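You operate a simulated robot arm through the tools that you are given. There is no shell and no other tool. Be economical: measure what you need, move in short steps, check, and stop when the job is done.

Carry out the task below with a simulated robot arm. There is one attempt and no reset: what you move stays moved.

TASK
Put the blue banded pot from the top of the side table in the milk pan and the pink banded pot on the navy-rim plate.
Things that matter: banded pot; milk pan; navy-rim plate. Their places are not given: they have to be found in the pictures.

It is judged by the outcome, as a careful person would: the job done as asked, and still so three seconds after it is handed in. It fails if anything else is knocked over, pushed out of place, dropped, spilled or broken.

THE ROBOT
A 6-joint arm with a two-finger parallel gripper, fixed in place. Base frame: the origin is at the foot of the arm, x ahead of it, y to its left, z up; the work surface is at about z = 800. Lengths are in mm, angles in degrees, forces in N, time in s.
With the tool pointing down near the work surface it reaches from about 260 to 680 mm from the base axis. Its first joint turns from -66.0 to 66.0 degrees. Payload 2.9 kg.
Tool frame: the origin (TCP) lies between the finger pads and is the grasp point; the fingertips stand 30 mm ahead of it; z points along the fingers, y is the line along which they close. The gripper opens to 110 mm. The fingers are 20 mm wide and 10 mm thick; the gripper's body (48 by 112 mm) begins 55 mm behind the TCP.
Orientation is that of the tool frame in the base frame, as a unit quaternion [x, y, z, w]. With the fingers straight down and closing along the base's y, the tool's x points along the base's -x, its y along +y and its z along -z.

THE INTERFACE
- The arm moves only by the tool move_arm. Its argument "deltas" is a list of rows, each an object of numbers (a shift or turn left out is 0, a gripper value left out holds the last): "x", "y", "z": the shift along the base's x, y, z in units of 150 mm (1.0 is 150 mm); "wx", "wy", "wz": the turn, a rotation vector about the base's x, y, z in units of 120 degrees (1.0 is 120 degrees); "jaw": the gripper command, from -1 (shut) to 1 (fully open), values between in proportion. In form: [{"x": .., "y": .., "z": .., "wx": .., "wy": .., "wz": .., "jaw": ..}, ...]. A call has 1 to 20 rows; each row is the pose to reach, as a shift and turn from the pose commanded when the call began. A call with a number of a shift or a turn outside -1 to 1 is refused whole. A row lasts 0.2 s, in which the tool goes at most 50 mm and 8.6 degrees; a call with a longer step from one row to the next is refused whole, and so is a gripper value outside its range. A pose out of reach is approached as far as the arm can. The call stops where the force on the tool passes 40 N (or 10 N more than at its start, if that is more) or the arm is blocked; 0.2 s more then pass. The fingers move at their own pace (about 108 mm/s each) and stop on an object; they squeeze with about 38 N. The grip force told is the motor's: it shows also when the fingers shut on nothing. Time passes only in rows, and 0.2 s behind the last, so rows that repeat a pose let the fingers close. It gives the time, the measured TCP pose, the force on the tool (base axes), the opening and the grip force at its end, in the units of the frame above (readings bear some noise), and new pictures: "views" is both (left out), scene, wrist or none.
- Cameras (640 x 400 px; columns grow to the right, rows downward): "scene" is fixed at [54.1, 415.2, 1395.7]; the picture's right is [-0.93, -0.36, 0.00], its down [-0.17, 0.45, -0.88] and it looks along [0.32, -0.82, -0.48] (base axes); focal length 363 px, centre (320, 200). "wrist" rides on the gripper at [-36, 0, -57] in the tool frame; the picture's right is [0.00, -1.00, 0.00], its down [0.97, 0.00, -0.24] and it looks along [0.24, 0.00, 0.97] (tool axes); focal length 218 px, centre (320, 200).
- pixel_to_xyz(camera, pixels): for up to 12 pixels [column, row] of the newest picture of that camera ("zoom" is the newest enlarged one), the place [x, y, z] in the base frame of the surface seen there, good to about 2 mm. No time passes.
- zoom(camera, box): a new picture of the part [left, top, right, bottom] of that camera's present view, enlarged. No time passes.
- hand_in(): hands the job in; it is judged then, once.

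Work in short steps. Measure before you move; look again where a grasp or a placing could have gone wrong, and mend it. You have 60 turns and 120 pictures in all, the two below and enlarged ones among them. Open the gripper and draw the arm clear of the work before you hand the job in, unless the task says otherwise; then end with one line.

The tools are called after "Call:" as name(argument=value, ...) on one line, values as JSON. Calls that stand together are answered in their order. move_arm: Moves the arm, as the interface text tells. Its arguments: {"type":"object","properties":{"deltas":{"type":"array"},"views":{"type":"string","enum":["both","scene","wrist","none"]}},"required":["deltas"]} The other tools are called the same way: pixel_to_xyz (camera, pixels) gives the place of the surface under pixels of a picture; zoom (camera, box) takes an enlarged picture of a part of a camera's view; hand_in () hands the job in.

At the start:

```text
time: 0.0
eef_pos: [342.3, -285.6, 1142.9]
orientation: [0.0, 1.0, 0.0, 0.0]
wrist_force: [-0.2, -0.8, 0.0]
gripper_width: 109.9
grip_force: 0.0
```

scene: 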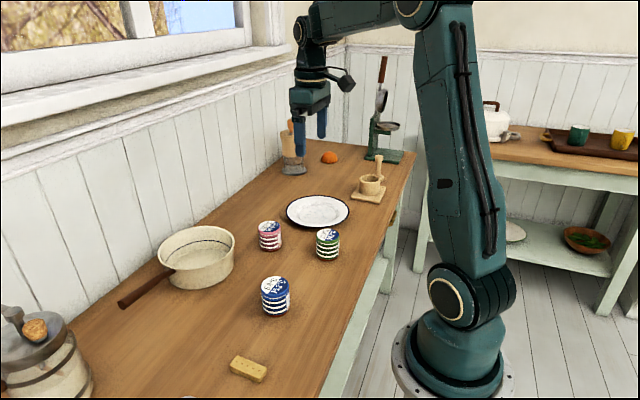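
wrist: 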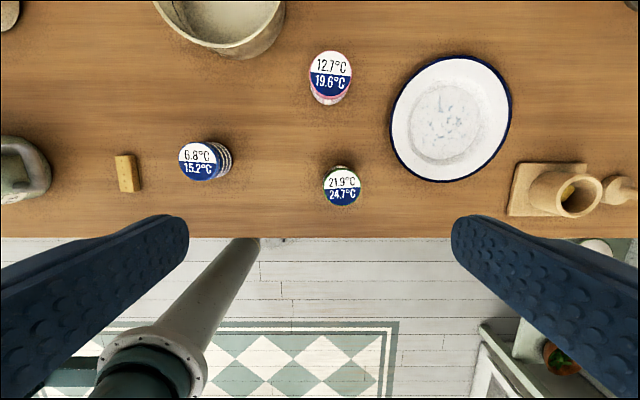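

The pictures show the blue pot at about (275,296), the pink one at (269,236), the pan at (197,258) and the plate at (318,211) in the scene view. I'll zoom in and measure these.

Call:
zoom(camera="scene", box=[110, 180, 430, 380])

Call:
zoom(camera="scene", box=[400, 80, 640, 300])

Call:
pixel_to_xyz(camera="scene", pixels=[[275, 284], [270, 228], [328, 236], [318, 211], [200, 268], [197, 228], [215, 285], [235, 240], [158, 255], [288, 212], [349, 212], [120, 303]])

Call:
pixel_to_xyz(camera="wrist", pixels=[[200, 161], [331, 75], [342, 186], [450, 118], [220, 20], [283, 8], [218, 55], [180, 161], [215, 161], [331, 52], [331, 95], [500, 100]])

```text
2.00 times, centred on (270, 280) of scene
```

zoom: 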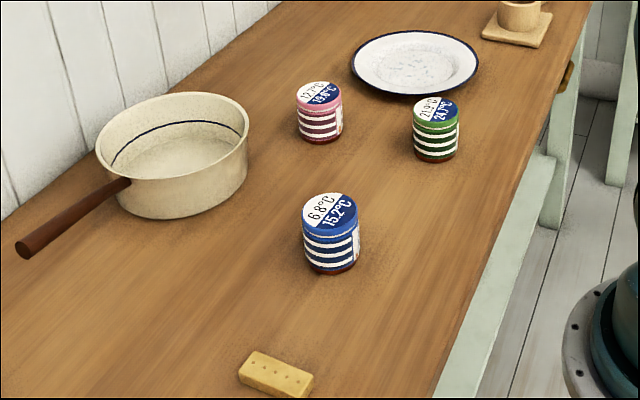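

```text
1.82 times, centred on (520, 190) of scene
```

zoom: 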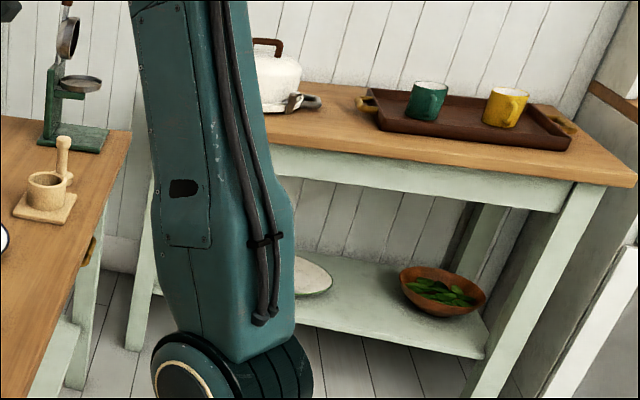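

```text
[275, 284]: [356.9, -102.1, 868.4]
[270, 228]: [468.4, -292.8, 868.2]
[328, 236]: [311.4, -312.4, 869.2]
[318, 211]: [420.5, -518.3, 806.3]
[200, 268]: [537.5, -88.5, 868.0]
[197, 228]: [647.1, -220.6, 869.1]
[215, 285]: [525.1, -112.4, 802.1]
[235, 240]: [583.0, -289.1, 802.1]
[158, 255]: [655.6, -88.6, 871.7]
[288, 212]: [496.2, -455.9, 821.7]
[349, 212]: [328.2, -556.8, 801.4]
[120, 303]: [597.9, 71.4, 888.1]
```

```text
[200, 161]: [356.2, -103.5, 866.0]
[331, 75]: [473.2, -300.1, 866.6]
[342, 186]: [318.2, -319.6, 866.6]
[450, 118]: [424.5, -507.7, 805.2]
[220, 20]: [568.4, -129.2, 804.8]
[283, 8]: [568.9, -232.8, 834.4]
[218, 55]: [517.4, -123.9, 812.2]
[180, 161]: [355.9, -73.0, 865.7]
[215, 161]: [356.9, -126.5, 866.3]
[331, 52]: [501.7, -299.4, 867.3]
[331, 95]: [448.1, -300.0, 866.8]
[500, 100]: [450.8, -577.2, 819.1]
```

Call:
zoom(camera="scene", box=[140, 210, 300, 310])

Call:
pixel_to_xyz(camera="zoom", pixels=[[76, 168], [375, 170], [240, 68], [120, 230], [220, 263], [350, 225], [240, 190], [515, 80], [480, 85], [556, 80], [516, 145], [150, 270]])

Call:
pixel_to_xyz(camera="scene", pixels=[[263, 284], [287, 284], [275, 277], [275, 291], [317, 194], [318, 227], [286, 209], [350, 209], [318, 205], [240, 250], [600, 140], [440, 160]])

```text
4.00 times, centred on (220, 260) of scene
```

zoom: 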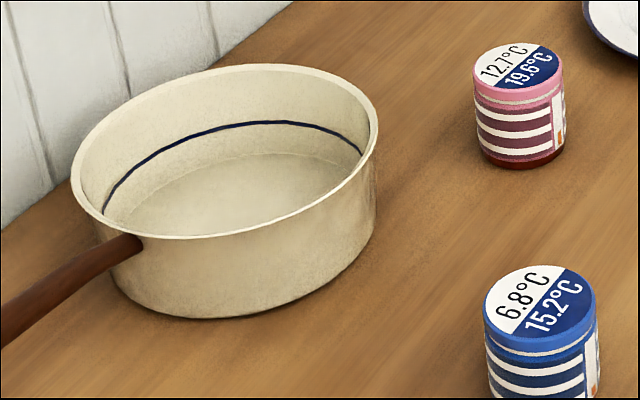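

```text
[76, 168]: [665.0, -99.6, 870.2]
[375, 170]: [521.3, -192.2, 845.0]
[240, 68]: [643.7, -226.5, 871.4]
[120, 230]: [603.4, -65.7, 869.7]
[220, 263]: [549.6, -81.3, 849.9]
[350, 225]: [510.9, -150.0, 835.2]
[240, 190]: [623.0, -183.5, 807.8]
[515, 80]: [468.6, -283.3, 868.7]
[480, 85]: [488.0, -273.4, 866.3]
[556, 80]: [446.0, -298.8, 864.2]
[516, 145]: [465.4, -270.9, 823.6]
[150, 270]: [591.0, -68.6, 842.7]
```

```text
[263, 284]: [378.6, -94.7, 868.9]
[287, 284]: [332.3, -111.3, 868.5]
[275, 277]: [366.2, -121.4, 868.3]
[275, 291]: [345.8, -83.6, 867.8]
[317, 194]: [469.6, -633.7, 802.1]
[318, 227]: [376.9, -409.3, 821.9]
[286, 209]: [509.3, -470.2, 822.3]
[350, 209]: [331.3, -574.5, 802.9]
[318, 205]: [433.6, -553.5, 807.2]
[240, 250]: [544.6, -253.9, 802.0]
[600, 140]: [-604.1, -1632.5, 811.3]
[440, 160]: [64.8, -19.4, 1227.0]
```

Pan centre is about (592,-155), with its rim at z 870. The blue pot is near (356,-101), with its lid at z 868. I'll move above the blue pot and look again.

Call:
move_arm(deltas=[{"y": 0.2, "z": -0.16, "x": 0.02, "jaw": 1}, {"y": 0.4, "z": -0.32, "x": 0.04}, {"y": 0.6, "z": -0.48, "x": 0.06}, {"y": 0.8, "z": -0.64, "x": 0.08}, {"y": 1.0, "z": -0.8, "x": 0.091}, {"y": 1.0, "z": -0.8, "x": 0.091}], views="wrist")

```text
time: 1.4
eef_pos: [358.6, -132.7, 1020.7]
orientation: [0.0, 1.0, 0.0, 0.0]
wrist_force: [0.1, -0.4, -0.8]
gripper_width: 110.1
grip_force: 0.0
```

wrist: 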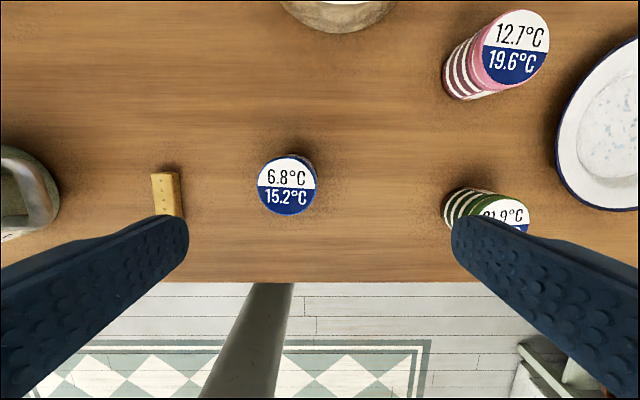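

Call:
pixel_to_xyz(camera="wrist", pixels=[[260, 184], [287, 184], [314, 184], [287, 157], [287, 211], [498, 47], [516, 47], [547, 40], [518, 14], [512, 78], [483, 60], [600, 125]])

```text
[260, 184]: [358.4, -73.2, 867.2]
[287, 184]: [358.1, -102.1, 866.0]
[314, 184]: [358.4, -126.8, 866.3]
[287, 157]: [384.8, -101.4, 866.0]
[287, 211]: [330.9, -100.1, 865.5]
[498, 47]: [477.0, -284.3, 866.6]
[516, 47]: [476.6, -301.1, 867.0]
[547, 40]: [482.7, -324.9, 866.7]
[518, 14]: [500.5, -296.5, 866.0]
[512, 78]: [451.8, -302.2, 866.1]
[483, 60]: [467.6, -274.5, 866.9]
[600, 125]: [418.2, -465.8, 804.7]
```

The blue lid centre is (358,-100.5) and about 57 mm across. I'll line up over it, descend to TCP z about 873 (fingers straddling), and then go lower.

Call:
move_arm(deltas=[{"y": 0.117, "x": 0.007, "z": -0.1}, {"y": 0.234, "x": 0.013, "z": -0.2}, {"y": 0.234, "x": 0.013, "z": -0.45}, {"y": 0.234, "x": 0.013, "z": -0.7}, {"y": 0.234, "x": 0.013, "z": -0.88}, {"y": 0.234, "x": 0.013, "z": -1.0}, {"y": 0.234, "x": 0.013, "z": -1.0}])

```text
time: 3.0
eef_pos: [359.5, -99.4, 871.6]
orientation: [0.0, 1.0, -0.001, 0.0]
wrist_force: [0.3, 0.4, 0.3]
gripper_width: 110.1
grip_force: 0.0
```

scene: 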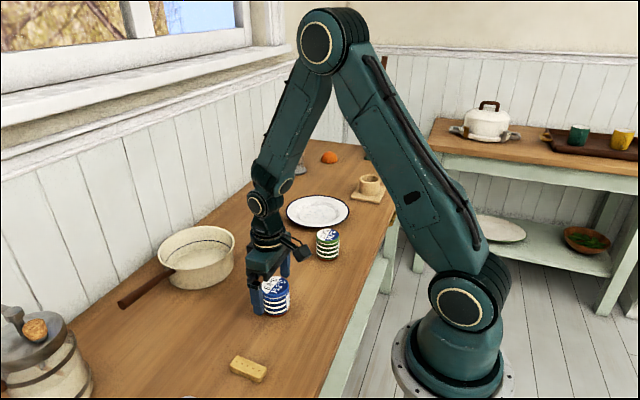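
wrist: 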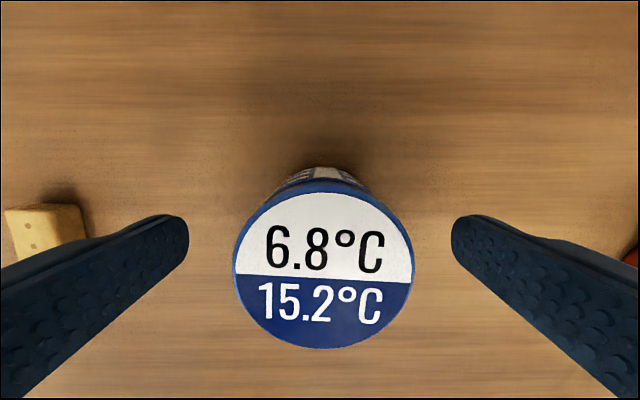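

The pot is centred between the fingers. Next I'll go down 31 mm, close, and lift.

Call:
move_arm(deltas=[{"z": -0.1}, {"z": -0.207}, {"z": -0.207}, {"z": -0.207, "jaw": 0.3}, {"z": -0.207, "jaw": -1}, {"z": -0.207, "jaw": -1}, {"z": -0.207, "jaw": -1}, {"z": -0.207, "jaw": -1}, {"z": -0.1}, {"z": 0.1}, {"z": 0.3}, {"z": 0.55}, {"z": 0.8}, {"z": 0.8}])

```text
time: 6.0
eef_pos: [355.7, -96.5, 993.0]
orientation: [-0.001, 1.0, 0.0, 0.0]
wrist_force: [0.3, 0.6, 0.2]
gripper_width: 0.1
grip_force: 37.8
```

scene: 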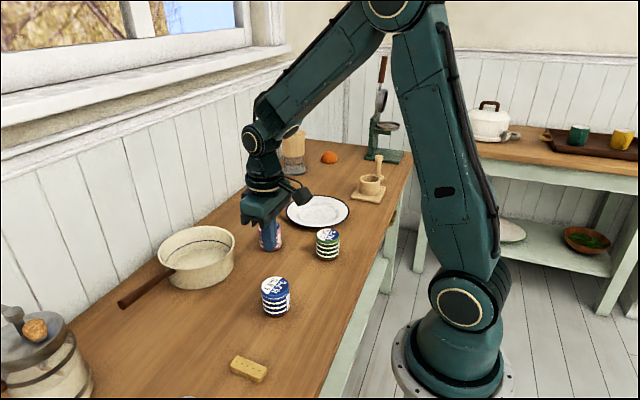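
wrist: 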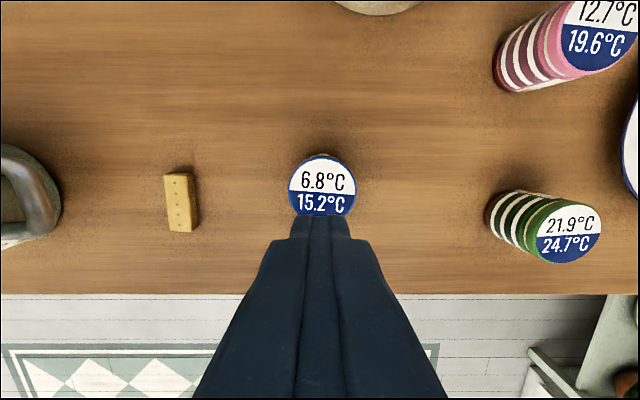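

The fingers closed on nothing, since the pot stayed behind with the opening at 0. I'll check whether it moved.

Call:
pixel_to_xyz(camera="wrist", pixels=[[291, 187], [322, 187], [354, 187], [322, 158], [322, 212], [322, 200], [585, 35], [570, 230]])

Call:
zoom(camera="scene", box=[235, 260, 315, 330])

```text
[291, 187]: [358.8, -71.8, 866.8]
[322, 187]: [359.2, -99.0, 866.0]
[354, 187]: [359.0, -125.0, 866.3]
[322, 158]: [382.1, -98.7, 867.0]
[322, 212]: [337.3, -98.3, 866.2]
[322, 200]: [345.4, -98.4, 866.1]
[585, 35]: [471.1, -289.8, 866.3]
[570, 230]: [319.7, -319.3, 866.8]
```

```text
5.71 times, centred on (275, 295) of scene
```

zoom: 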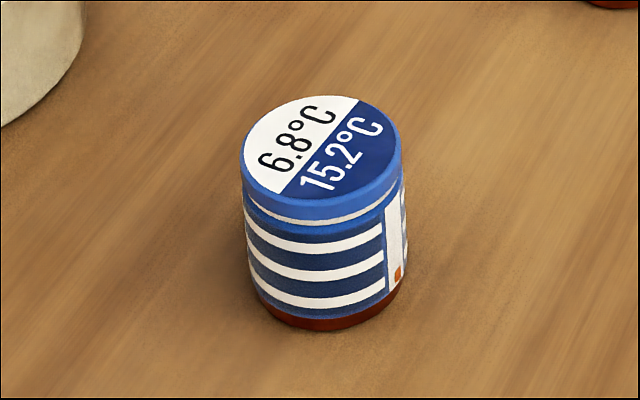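

The pot is still at (359,-99), so the grip slipped on the lift. I'll regrip lower, check the grip, and lift slowly.

Call:
move_arm(deltas=[{"jaw": 1}, {"jaw": 1}, {"jaw": 1, "z": -0.1}, {"z": -0.35, "y": 0.01, "x": 0.007}, {"z": -0.6, "y": 0.01, "x": 0.007}, {"z": -0.8, "y": 0.01, "x": 0.007}, {"z": -0.93, "y": 0.01, "x": 0.007}, {"z": -1.0, "y": 0.01, "x": 0.007}], views="none")

Call:
move_arm(deltas=[{"z": -0.04}, {"z": -0.04, "jaw": 0.3}, {"z": -0.04, "jaw": -1}, {"z": -0.04, "jaw": -1}, {"z": -0.04, "jaw": -1}, {"z": -0.04, "jaw": -1}])

```text
time: 7.8
eef_pos: [358.3, -99.1, 842.3]
orientation: [0.0, 1.0, 0.0, 0.0]
wrist_force: [-0.2, 0.9, 0.2]
gripper_width: 110.0
grip_force: 0.2
```

```text
time: 9.2
eef_pos: [359.2, -98.3, 838.2]
orientation: [0.0, 1.0, 0.0, 0.0]
wrist_force: [-0.9, -2.7, 0.7]
gripper_width: 59.6
grip_force: 38.3
```

scene: 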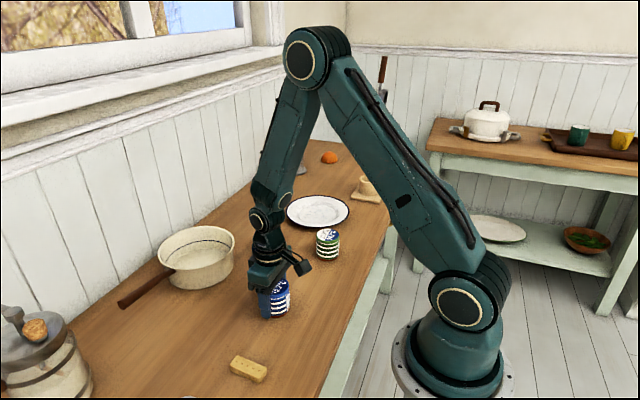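
wrist: 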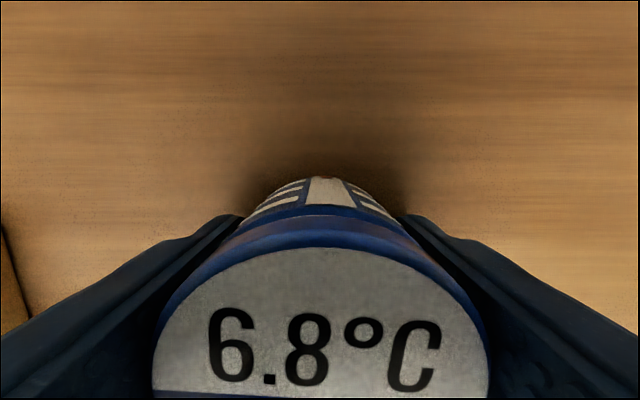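

It is held at 59.6 mm. I'll lift slowly and watch the force.

Call:
move_arm(deltas=[{"z": 0.01}, {"z": 0.02}, {"z": 0.03}, {"z": 0.04}, {"z": 0.05}, {"z": 0.06}, {"z": 0.08}, {"z": 0.1}])

```text
time: 11.0
eef_pos: [360.2, -99.5, 852.3]
orientation: [0.0, 1.0, 0.0, 0.0]
wrist_force: [-0.3, 0.2, -1.6]
gripper_width: 59.5
grip_force: 37.8
```

scene: 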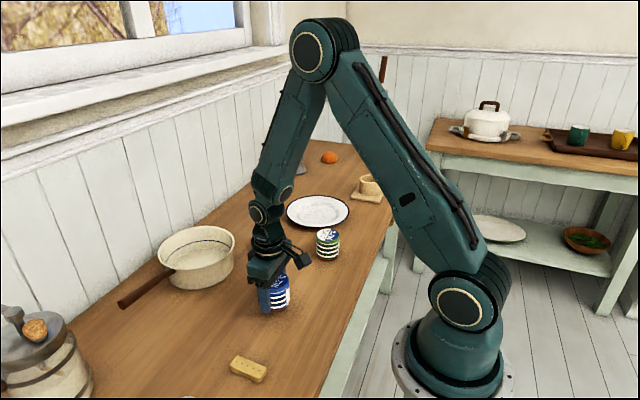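
wrist: 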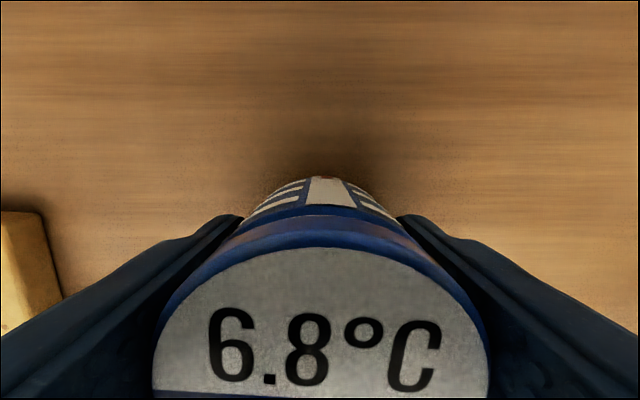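

The pot is in hand and steady in view. I'll continue up gently to clear the pan rim.

Call:
move_arm(deltas=[{"z": 0.03}, {"z": 0.08}, {"z": 0.15}, {"z": 0.23}, {"z": 0.31}, {"z": 0.39}, {"z": 0.47}, {"z": 0.54}, {"z": 0.59}, {"z": 0.62}], views="wrist")

```text
time: 13.2
eef_pos: [357.4, -101.2, 945.7]
orientation: [0.0, 1.0, 0.0, 0.0]
wrist_force: [0.6, 0.0, -1.3]
gripper_width: 59.5
grip_force: 38.4
```

wrist: 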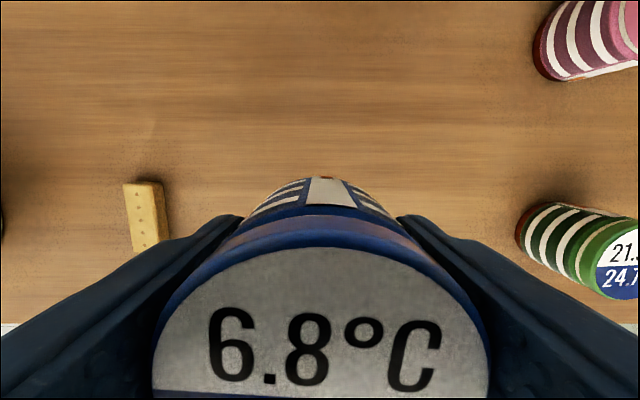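

Call:
move_arm(deltas=[{"x": 0.04, "y": -0.01}, {"x": 0.12, "y": -0.03}, {"x": 0.23, "y": -0.055}, {"x": 0.35, "y": -0.085}, {"x": 0.47, "y": -0.115}, {"x": 0.59, "y": -0.145}, {"x": 0.71, "y": -0.17}, {"x": 0.82, "y": -0.2}, {"x": 0.91, "y": -0.22}, {"x": 0.97, "y": -0.235}, {"x": 1.0, "y": -0.24}], views="both")

```text
time: 15.6
eef_pos: [508.9, -135.7, 944.0]
orientation: [0.0, 1.0, -0.001, 0.0]
wrist_force: [-0.3, 0.4, -2.2]
gripper_width: 59.5
grip_force: 38.2
```

scene: 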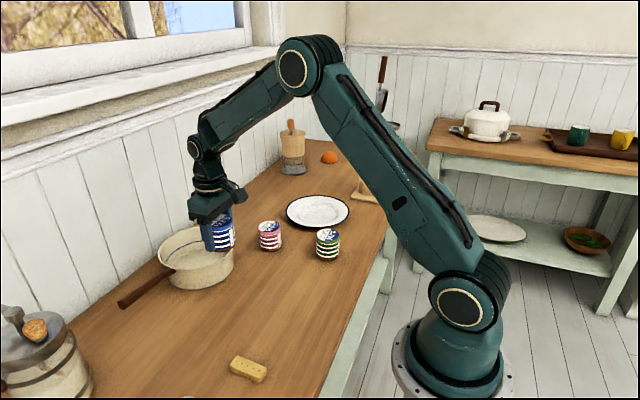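
wrist: 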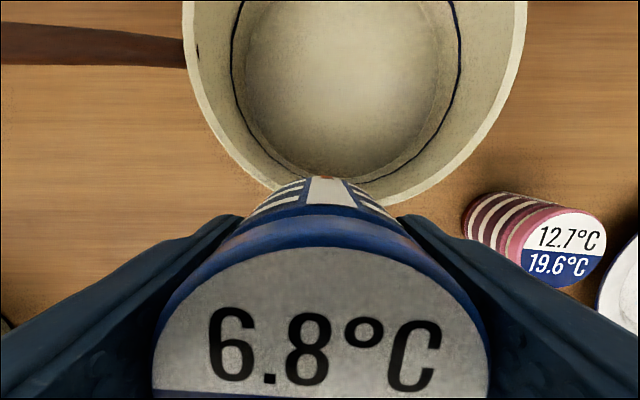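

The pan is clearly visible, so I'll measure its rim and floor in the wrist view.

Call:
pixel_to_xyz(camera="wrist", pixels=[[185, 20], [524, 20], [192, 70], [517, 70], [225, 145], [490, 140], [410, 200], [275, 185], [340, 70], [241, 70], [438, 70], [330, 165]])

```text
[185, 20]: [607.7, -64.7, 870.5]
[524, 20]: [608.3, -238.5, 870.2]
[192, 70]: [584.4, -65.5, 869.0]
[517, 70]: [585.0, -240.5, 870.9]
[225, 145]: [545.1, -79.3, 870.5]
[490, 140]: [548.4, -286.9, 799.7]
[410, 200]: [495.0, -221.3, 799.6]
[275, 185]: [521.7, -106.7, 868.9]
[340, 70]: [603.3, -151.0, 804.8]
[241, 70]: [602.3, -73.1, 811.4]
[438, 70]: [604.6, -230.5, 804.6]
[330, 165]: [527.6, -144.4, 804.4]
```

The pan centre comes out near (597,-152), with its floor at z 805 and about 155 mm across. I'll move over it and lower gently to TCP z about 844.

Call:
move_arm(deltas=[{"x": 0.04, "y": -0.01}, {"x": 0.13, "y": -0.03}, {"x": 0.24, "y": -0.05}, {"x": 0.35, "y": -0.07}, {"x": 0.45, "y": -0.09}, {"x": 0.53, "y": -0.105}, {"x": 0.567, "y": -0.113}, {"x": 0.567, "y": -0.113}], views="both")

```text
time: 17.4
eef_pos: [594.7, -152.1, 945.0]
orientation: [0.0, 1.0, -0.001, 0.0]
wrist_force: [0.3, 0.1, -2.1]
gripper_width: 59.7
grip_force: 38.5
```

scene: 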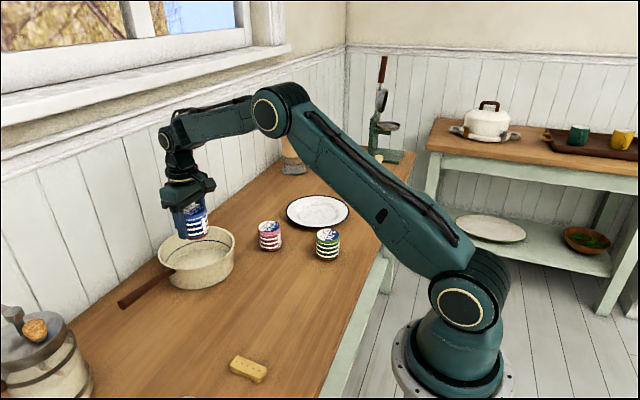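
wrist: 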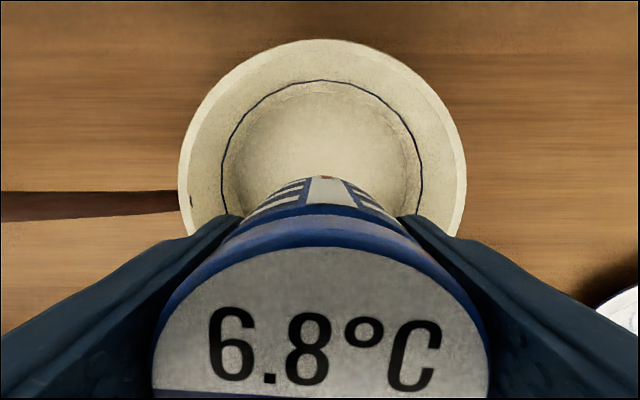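

It's centred over the pan, so I'll lower it.

Call:
move_arm(deltas=[{"z": -0.04}, {"z": -0.12}, {"z": -0.22}, {"z": -0.32}, {"z": -0.42}, {"z": -0.51}, {"z": -0.58}, {"z": -0.63}, {"z": -0.66}, {"z": -0.675}, {"z": -0.683}, {"z": -0.683}], views="both")

```text
time: 20.0
eef_pos: [593.8, -152.5, 841.8]
orientation: [0.0, 1.0, 0.0, -0.001]
wrist_force: [0.8, -0.1, -2.0]
gripper_width: 59.3
grip_force: 38.2
```

scene: 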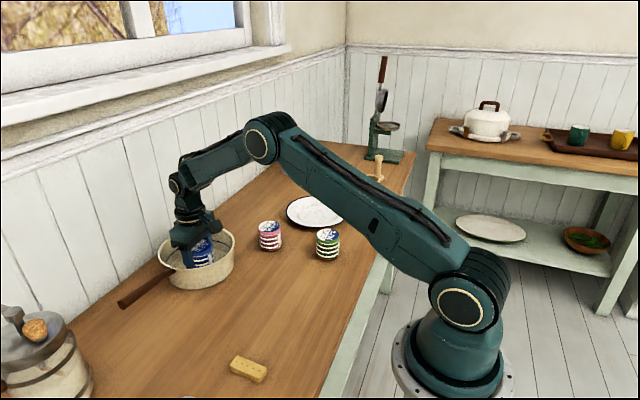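
wrist: 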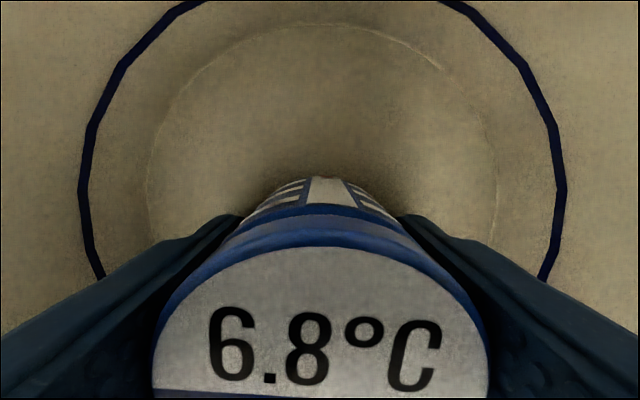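

It hasn't touched down yet. I'll creep down 2 mm.

Call:
move_arm(deltas=[{"z": -0.007}, {"z": -0.013}, {"z": -0.013}], views="none")

```text
time: 20.8
eef_pos: [594.4, -150.3, 841.6]
orientation: [0.001, 1.0, -0.001, 0.001]
wrist_force: [-2.0, -3.8, 7.5]
gripper_width: 59.6
grip_force: 38.1
```

It's touching the floor (fz 7.5 N). I'll open part way to 86 mm and rise.

Call:
move_arm(deltas=[{"jaw": 0.3}, {"jaw": 0.56}, {"jaw": 0.56}, {"z": 0.1, "jaw": 0.56}, {"z": 0.25, "jaw": 0.56}, {"z": 0.45, "jaw": 0.56}, {"z": 0.65, "jaw": 0.56}, {"z": 0.8, "jaw": 1}])

```text
time: 22.6
eef_pos: [592.5, -152.5, 964.7]
orientation: [0.0, 1.0, 0.001, 0.0]
wrist_force: [0.3, 0.2, -0.3]
gripper_width: 109.7
grip_force: 0.2
```

scene: 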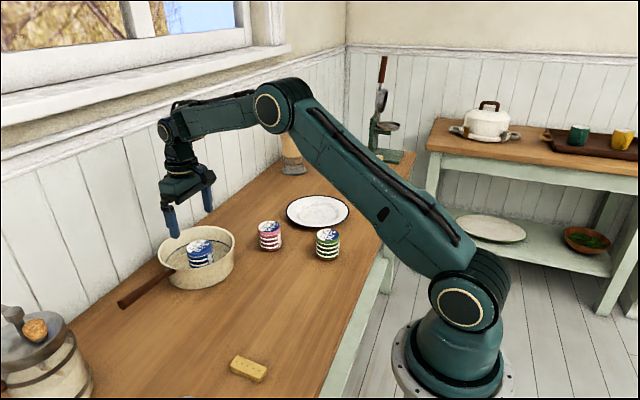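
wrist: 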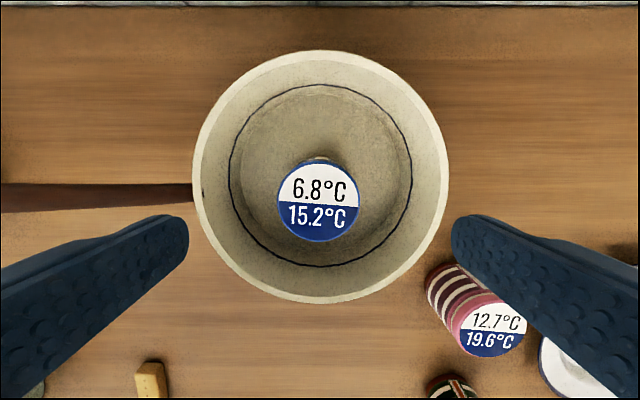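

The blue pot stands in the pan. Next I'll move above the pink pot near (475,-299).

Call:
move_arm(deltas=[{"x": -0.05, "y": -0.06, "z": 0.1, "jaw": 1}, {"x": -0.2, "y": -0.25, "z": 0.1}, {"x": -0.36, "y": -0.45, "z": 0.1}, {"x": -0.52, "y": -0.65, "z": 0.1}, {"x": -0.68, "y": -0.85, "z": 0.1}, {"x": -0.793, "y": -0.98, "z": 0.1}, {"x": -0.793, "y": -0.98, "z": 0.1}])

```text
time: 24.2
eef_pos: [474.6, -297.6, 977.1]
orientation: [0.0, 1.0, 0.0, 0.001]
wrist_force: [-0.2, -0.1, 0.1]
gripper_width: 110.1
grip_force: 0.0
```

scene: 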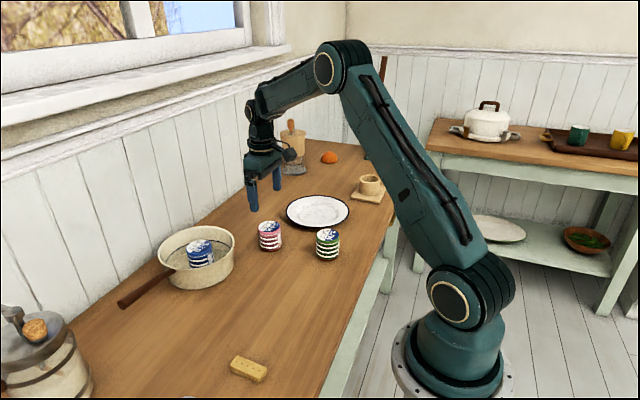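
wrist: 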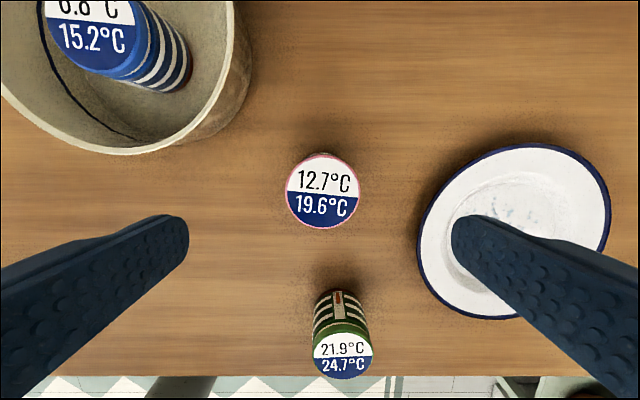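

Call:
pixel_to_xyz(camera="wrist", pixels=[[288, 191], [323, 191], [357, 191], [323, 157], [323, 226], [560, 148], [607, 200], [421, 240], [490, 317], [450, 195], [545, 195], [500, 180]])

```text
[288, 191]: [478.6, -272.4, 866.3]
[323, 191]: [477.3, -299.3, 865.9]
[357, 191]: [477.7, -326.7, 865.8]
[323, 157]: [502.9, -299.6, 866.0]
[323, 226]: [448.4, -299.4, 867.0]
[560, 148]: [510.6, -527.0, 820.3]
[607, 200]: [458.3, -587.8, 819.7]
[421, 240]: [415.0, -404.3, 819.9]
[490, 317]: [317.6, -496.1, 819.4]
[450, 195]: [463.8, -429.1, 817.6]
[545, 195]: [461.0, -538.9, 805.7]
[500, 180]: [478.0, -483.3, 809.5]
```

Pink centre is (476,-299.5). The plate centre is (416,-502) with its flat at z 805.5. I'll descend on the pink pot and close.

Call:
move_arm(deltas=[{"z": -0.15, "x": 0.007, "jaw": 1}, {"z": -0.35, "x": 0.007}, {"z": -0.55, "x": 0.007}, {"z": -0.72, "x": 0.007}, {"z": -0.84, "x": 0.007}, {"z": -0.9, "x": 0.007}, {"z": -0.917, "x": 0.007}, {"z": -0.917, "x": 0.007, "jaw": 0.3}, {"z": -0.917, "x": 0.007, "jaw": -1}, {"z": -0.917, "x": 0.007, "jaw": -1}, {"z": -0.917, "x": 0.007, "jaw": -1}, {"z": -0.917, "x": 0.007, "jaw": -1}])

```text
time: 26.8
eef_pos: [476.2, -299.2, 838.2]
orientation: [0.0, 1.0, 0.0, -0.001]
wrist_force: [0.6, -1.0, -0.1]
gripper_width: 59.2
grip_force: 38.0
```

scene: 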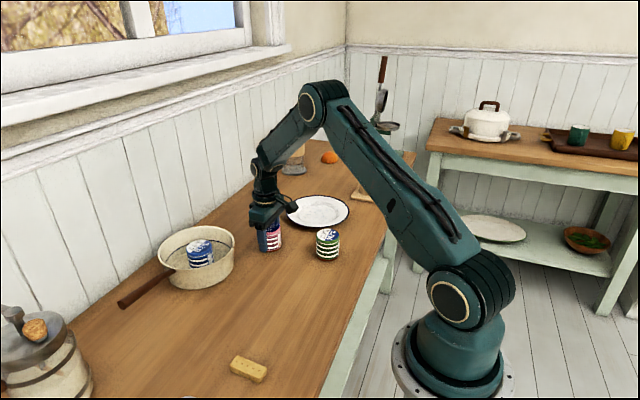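
wrist: 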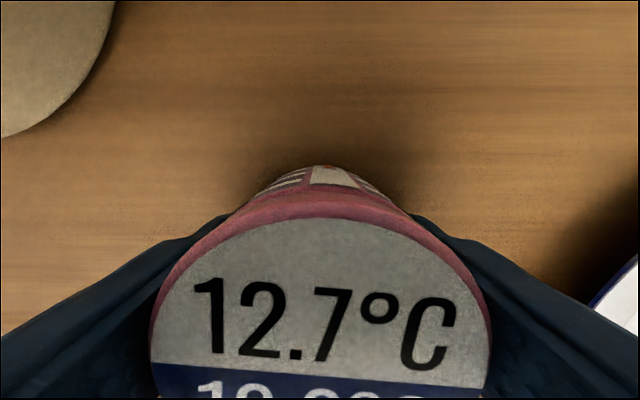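

It is gripped at 59.2 mm. I'll lift slowly.

Call:
move_arm(deltas=[{"z": 0.01}, {"z": 0.02}, {"z": 0.03}, {"z": 0.04}, {"z": 0.06}, {"z": 0.09}, {"z": 0.13}, {"z": 0.18}, {"z": 0.24}, {"z": 0.31}, {"z": 0.37}, {"z": 0.42}, {"z": 0.45}])

```text
time: 29.6
eef_pos: [478.1, -298.9, 907.0]
orientation: [0.0, 1.0, 0.0, 0.0]
wrist_force: [-0.4, -0.5, -1.9]
gripper_width: 59.1
grip_force: 37.5
```

scene: 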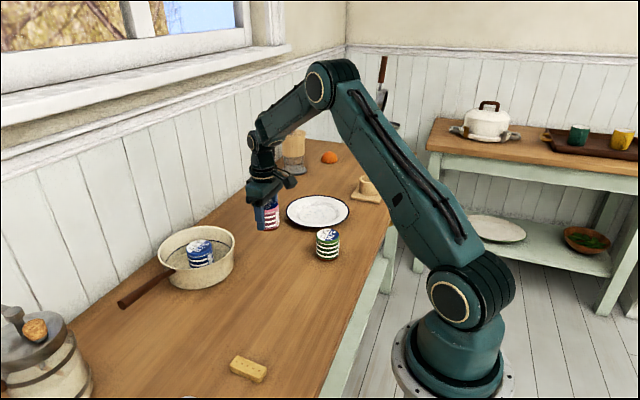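
wrist: 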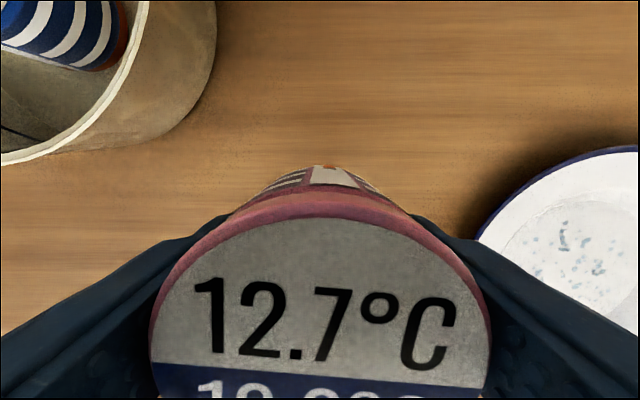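

The hold is firm. I'll carry it toward the plate.

Call:
move_arm(deltas=[{"y": -0.04}, {"x": -0.03, "y": -0.13}, {"x": -0.07, "y": -0.24}, {"x": -0.11, "y": -0.36}, {"x": -0.15, "y": -0.48}, {"x": -0.19, "y": -0.6}, {"x": -0.23, "y": -0.72}, {"x": -0.27, "y": -0.83}, {"x": -0.3, "y": -0.92}, {"x": -0.33, "y": -0.98}, {"x": -0.34, "y": -1.0}], views="none")

Call:
move_arm(deltas=[{"x": -0.01, "y": -0.04}, {"x": -0.03, "y": -0.12}, {"x": -0.06, "y": -0.22}, {"x": -0.08, "y": -0.3}, {"x": -0.093, "y": -0.34}, {"x": -0.093, "y": -0.34}], views="both")

```text
time: 32.0
eef_pos: [426.2, -449.8, 907.0]
orientation: [-0.001, 1.0, 0.0, 0.0]
wrist_force: [0.5, 0.1, -2.1]
gripper_width: 59.3
grip_force: 37.6
```

```text
time: 33.4
eef_pos: [409.6, -497.9, 906.5]
orientation: [0.0, 1.0, 0.0, 0.0]
wrist_force: [1.0, -0.6, -2.2]
gripper_width: 59.1
grip_force: 38.0
```

scene: 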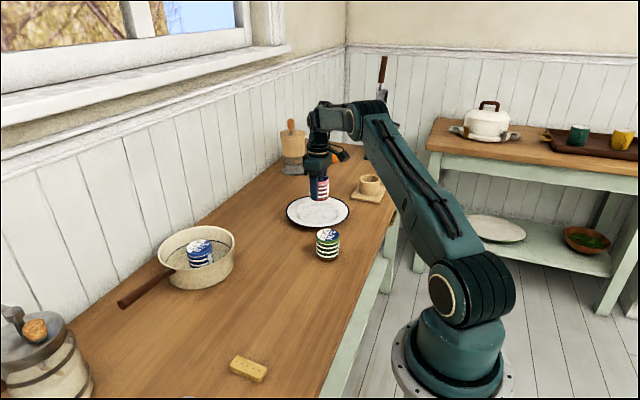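
wrist: 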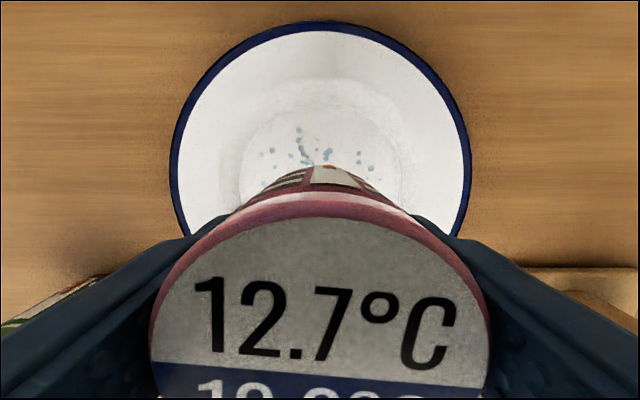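

The pot is over the plate's middle. I'll lower it and then creep to contact.

Call:
move_arm(deltas=[{"z": -0.04}, {"z": -0.11}, {"z": -0.19}, {"z": -0.27}, {"z": -0.33}, {"z": -0.37}, {"z": -0.395}, {"z": -0.405}, {"z": -0.41}, {"z": -0.41}], views="wrist")

```text
time: 35.6
eef_pos: [411.5, -498.6, 843.5]
orientation: [0.0, 1.0, 0.0, 0.0]
wrist_force: [-0.1, 0.6, -1.2]
gripper_width: 59.3
grip_force: 38.3
```

wrist: 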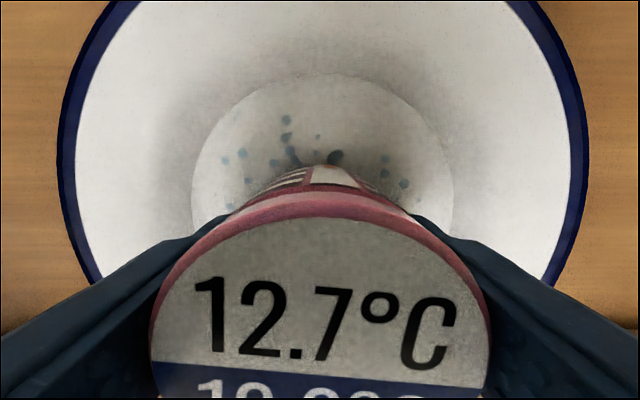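

Call:
move_arm(deltas=[{"z": -0.007}, {"z": -0.012}, {"z": -0.012}], views="none")

```text
time: 36.4
eef_pos: [411.3, -499.3, 842.5]
orientation: [0.0, 1.0, 0.0, 0.001]
wrist_force: [-0.7, -0.7, -1.1]
gripper_width: 59.3
grip_force: 37.9
```

Still no contact (fz -1.1), so I'll creep further.

Call:
move_arm(deltas=[{"z": -0.006}, {"z": -0.006}], views="none")

```text
time: 37.0
eef_pos: [412.0, -498.8, 842.7]
orientation: [0.0, 1.0, 0.001, 0.0]
wrist_force: [-3.0, 2.6, 8.1]
gripper_width: 59.1
grip_force: 37.5
```

It's in contact now (8 N). I'll open to about 82 mm and rise.

Call:
move_arm(deltas=[{"jaw": 0.3}, {"jaw": 0.5}, {"jaw": 0.5}, {"z": 0.1, "jaw": 0.5}, {"z": 0.25, "jaw": 0.5}, {"z": 0.45, "jaw": 0.5}, {"z": 0.7, "jaw": 0.5}, {"z": 0.95, "jaw": 1}], views="none")

Call:
move_arm(deltas=[{"z": 0.2}, {"z": 0.4, "y": 0.1}, {"z": 0.6, "y": 0.3, "x": -0.05}, {"z": 0.7, "y": 0.55, "x": -0.1}, {"z": 0.7, "y": 0.8, "x": -0.15}, {"z": 0.7, "y": 0.95, "x": -0.2}, {"z": 0.7, "y": 0.95, "x": -0.2}], views="both")

```text
time: 38.8
eef_pos: [411.5, -502.5, 985.2]
orientation: [0.0, 1.0, 0.0, 0.0]
wrist_force: [0.1, -0.1, 0.0]
gripper_width: 110.1
grip_force: 0.1
```

```text
time: 40.4
eef_pos: [380.7, -358.1, 1088.9]
orientation: [0.0, 1.0, 0.001, 0.0]
wrist_force: [0.0, -0.6, -0.7]
gripper_width: 109.8
grip_force: 0.0
```

scene: 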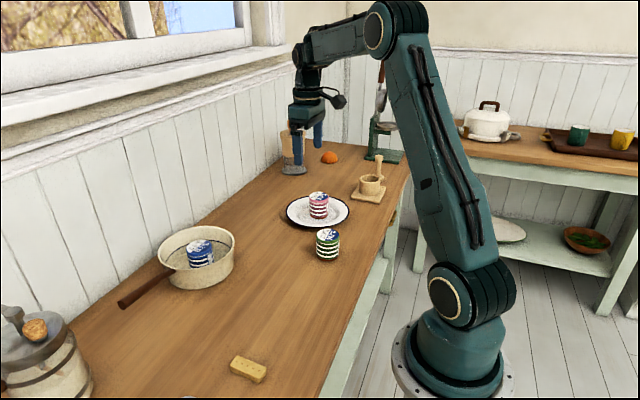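
wrist: 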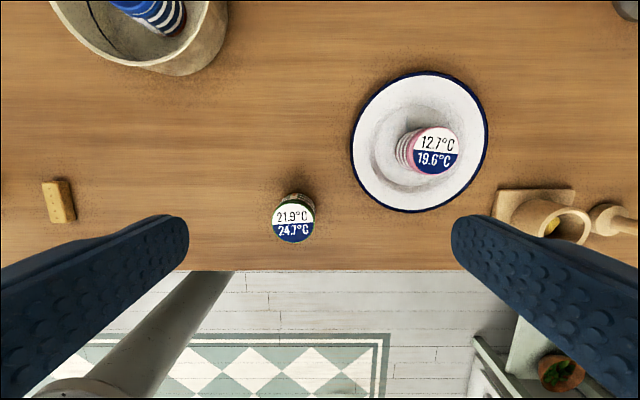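

The blue pot stands in the pan at (200,253) and the pink one on the plate at (318,205). Nothing else has moved, and the arm is clear with the gripper open, so I'm handing in.

Call:
hand_in()

```text
The job is handed in.
```

The blue banded pot is standing in the milk pan and the pink banded pot is on the navy-rim plate. My first grip on the blue pot slipped, but the pot stayed where it was, and nothing else was disturbed.
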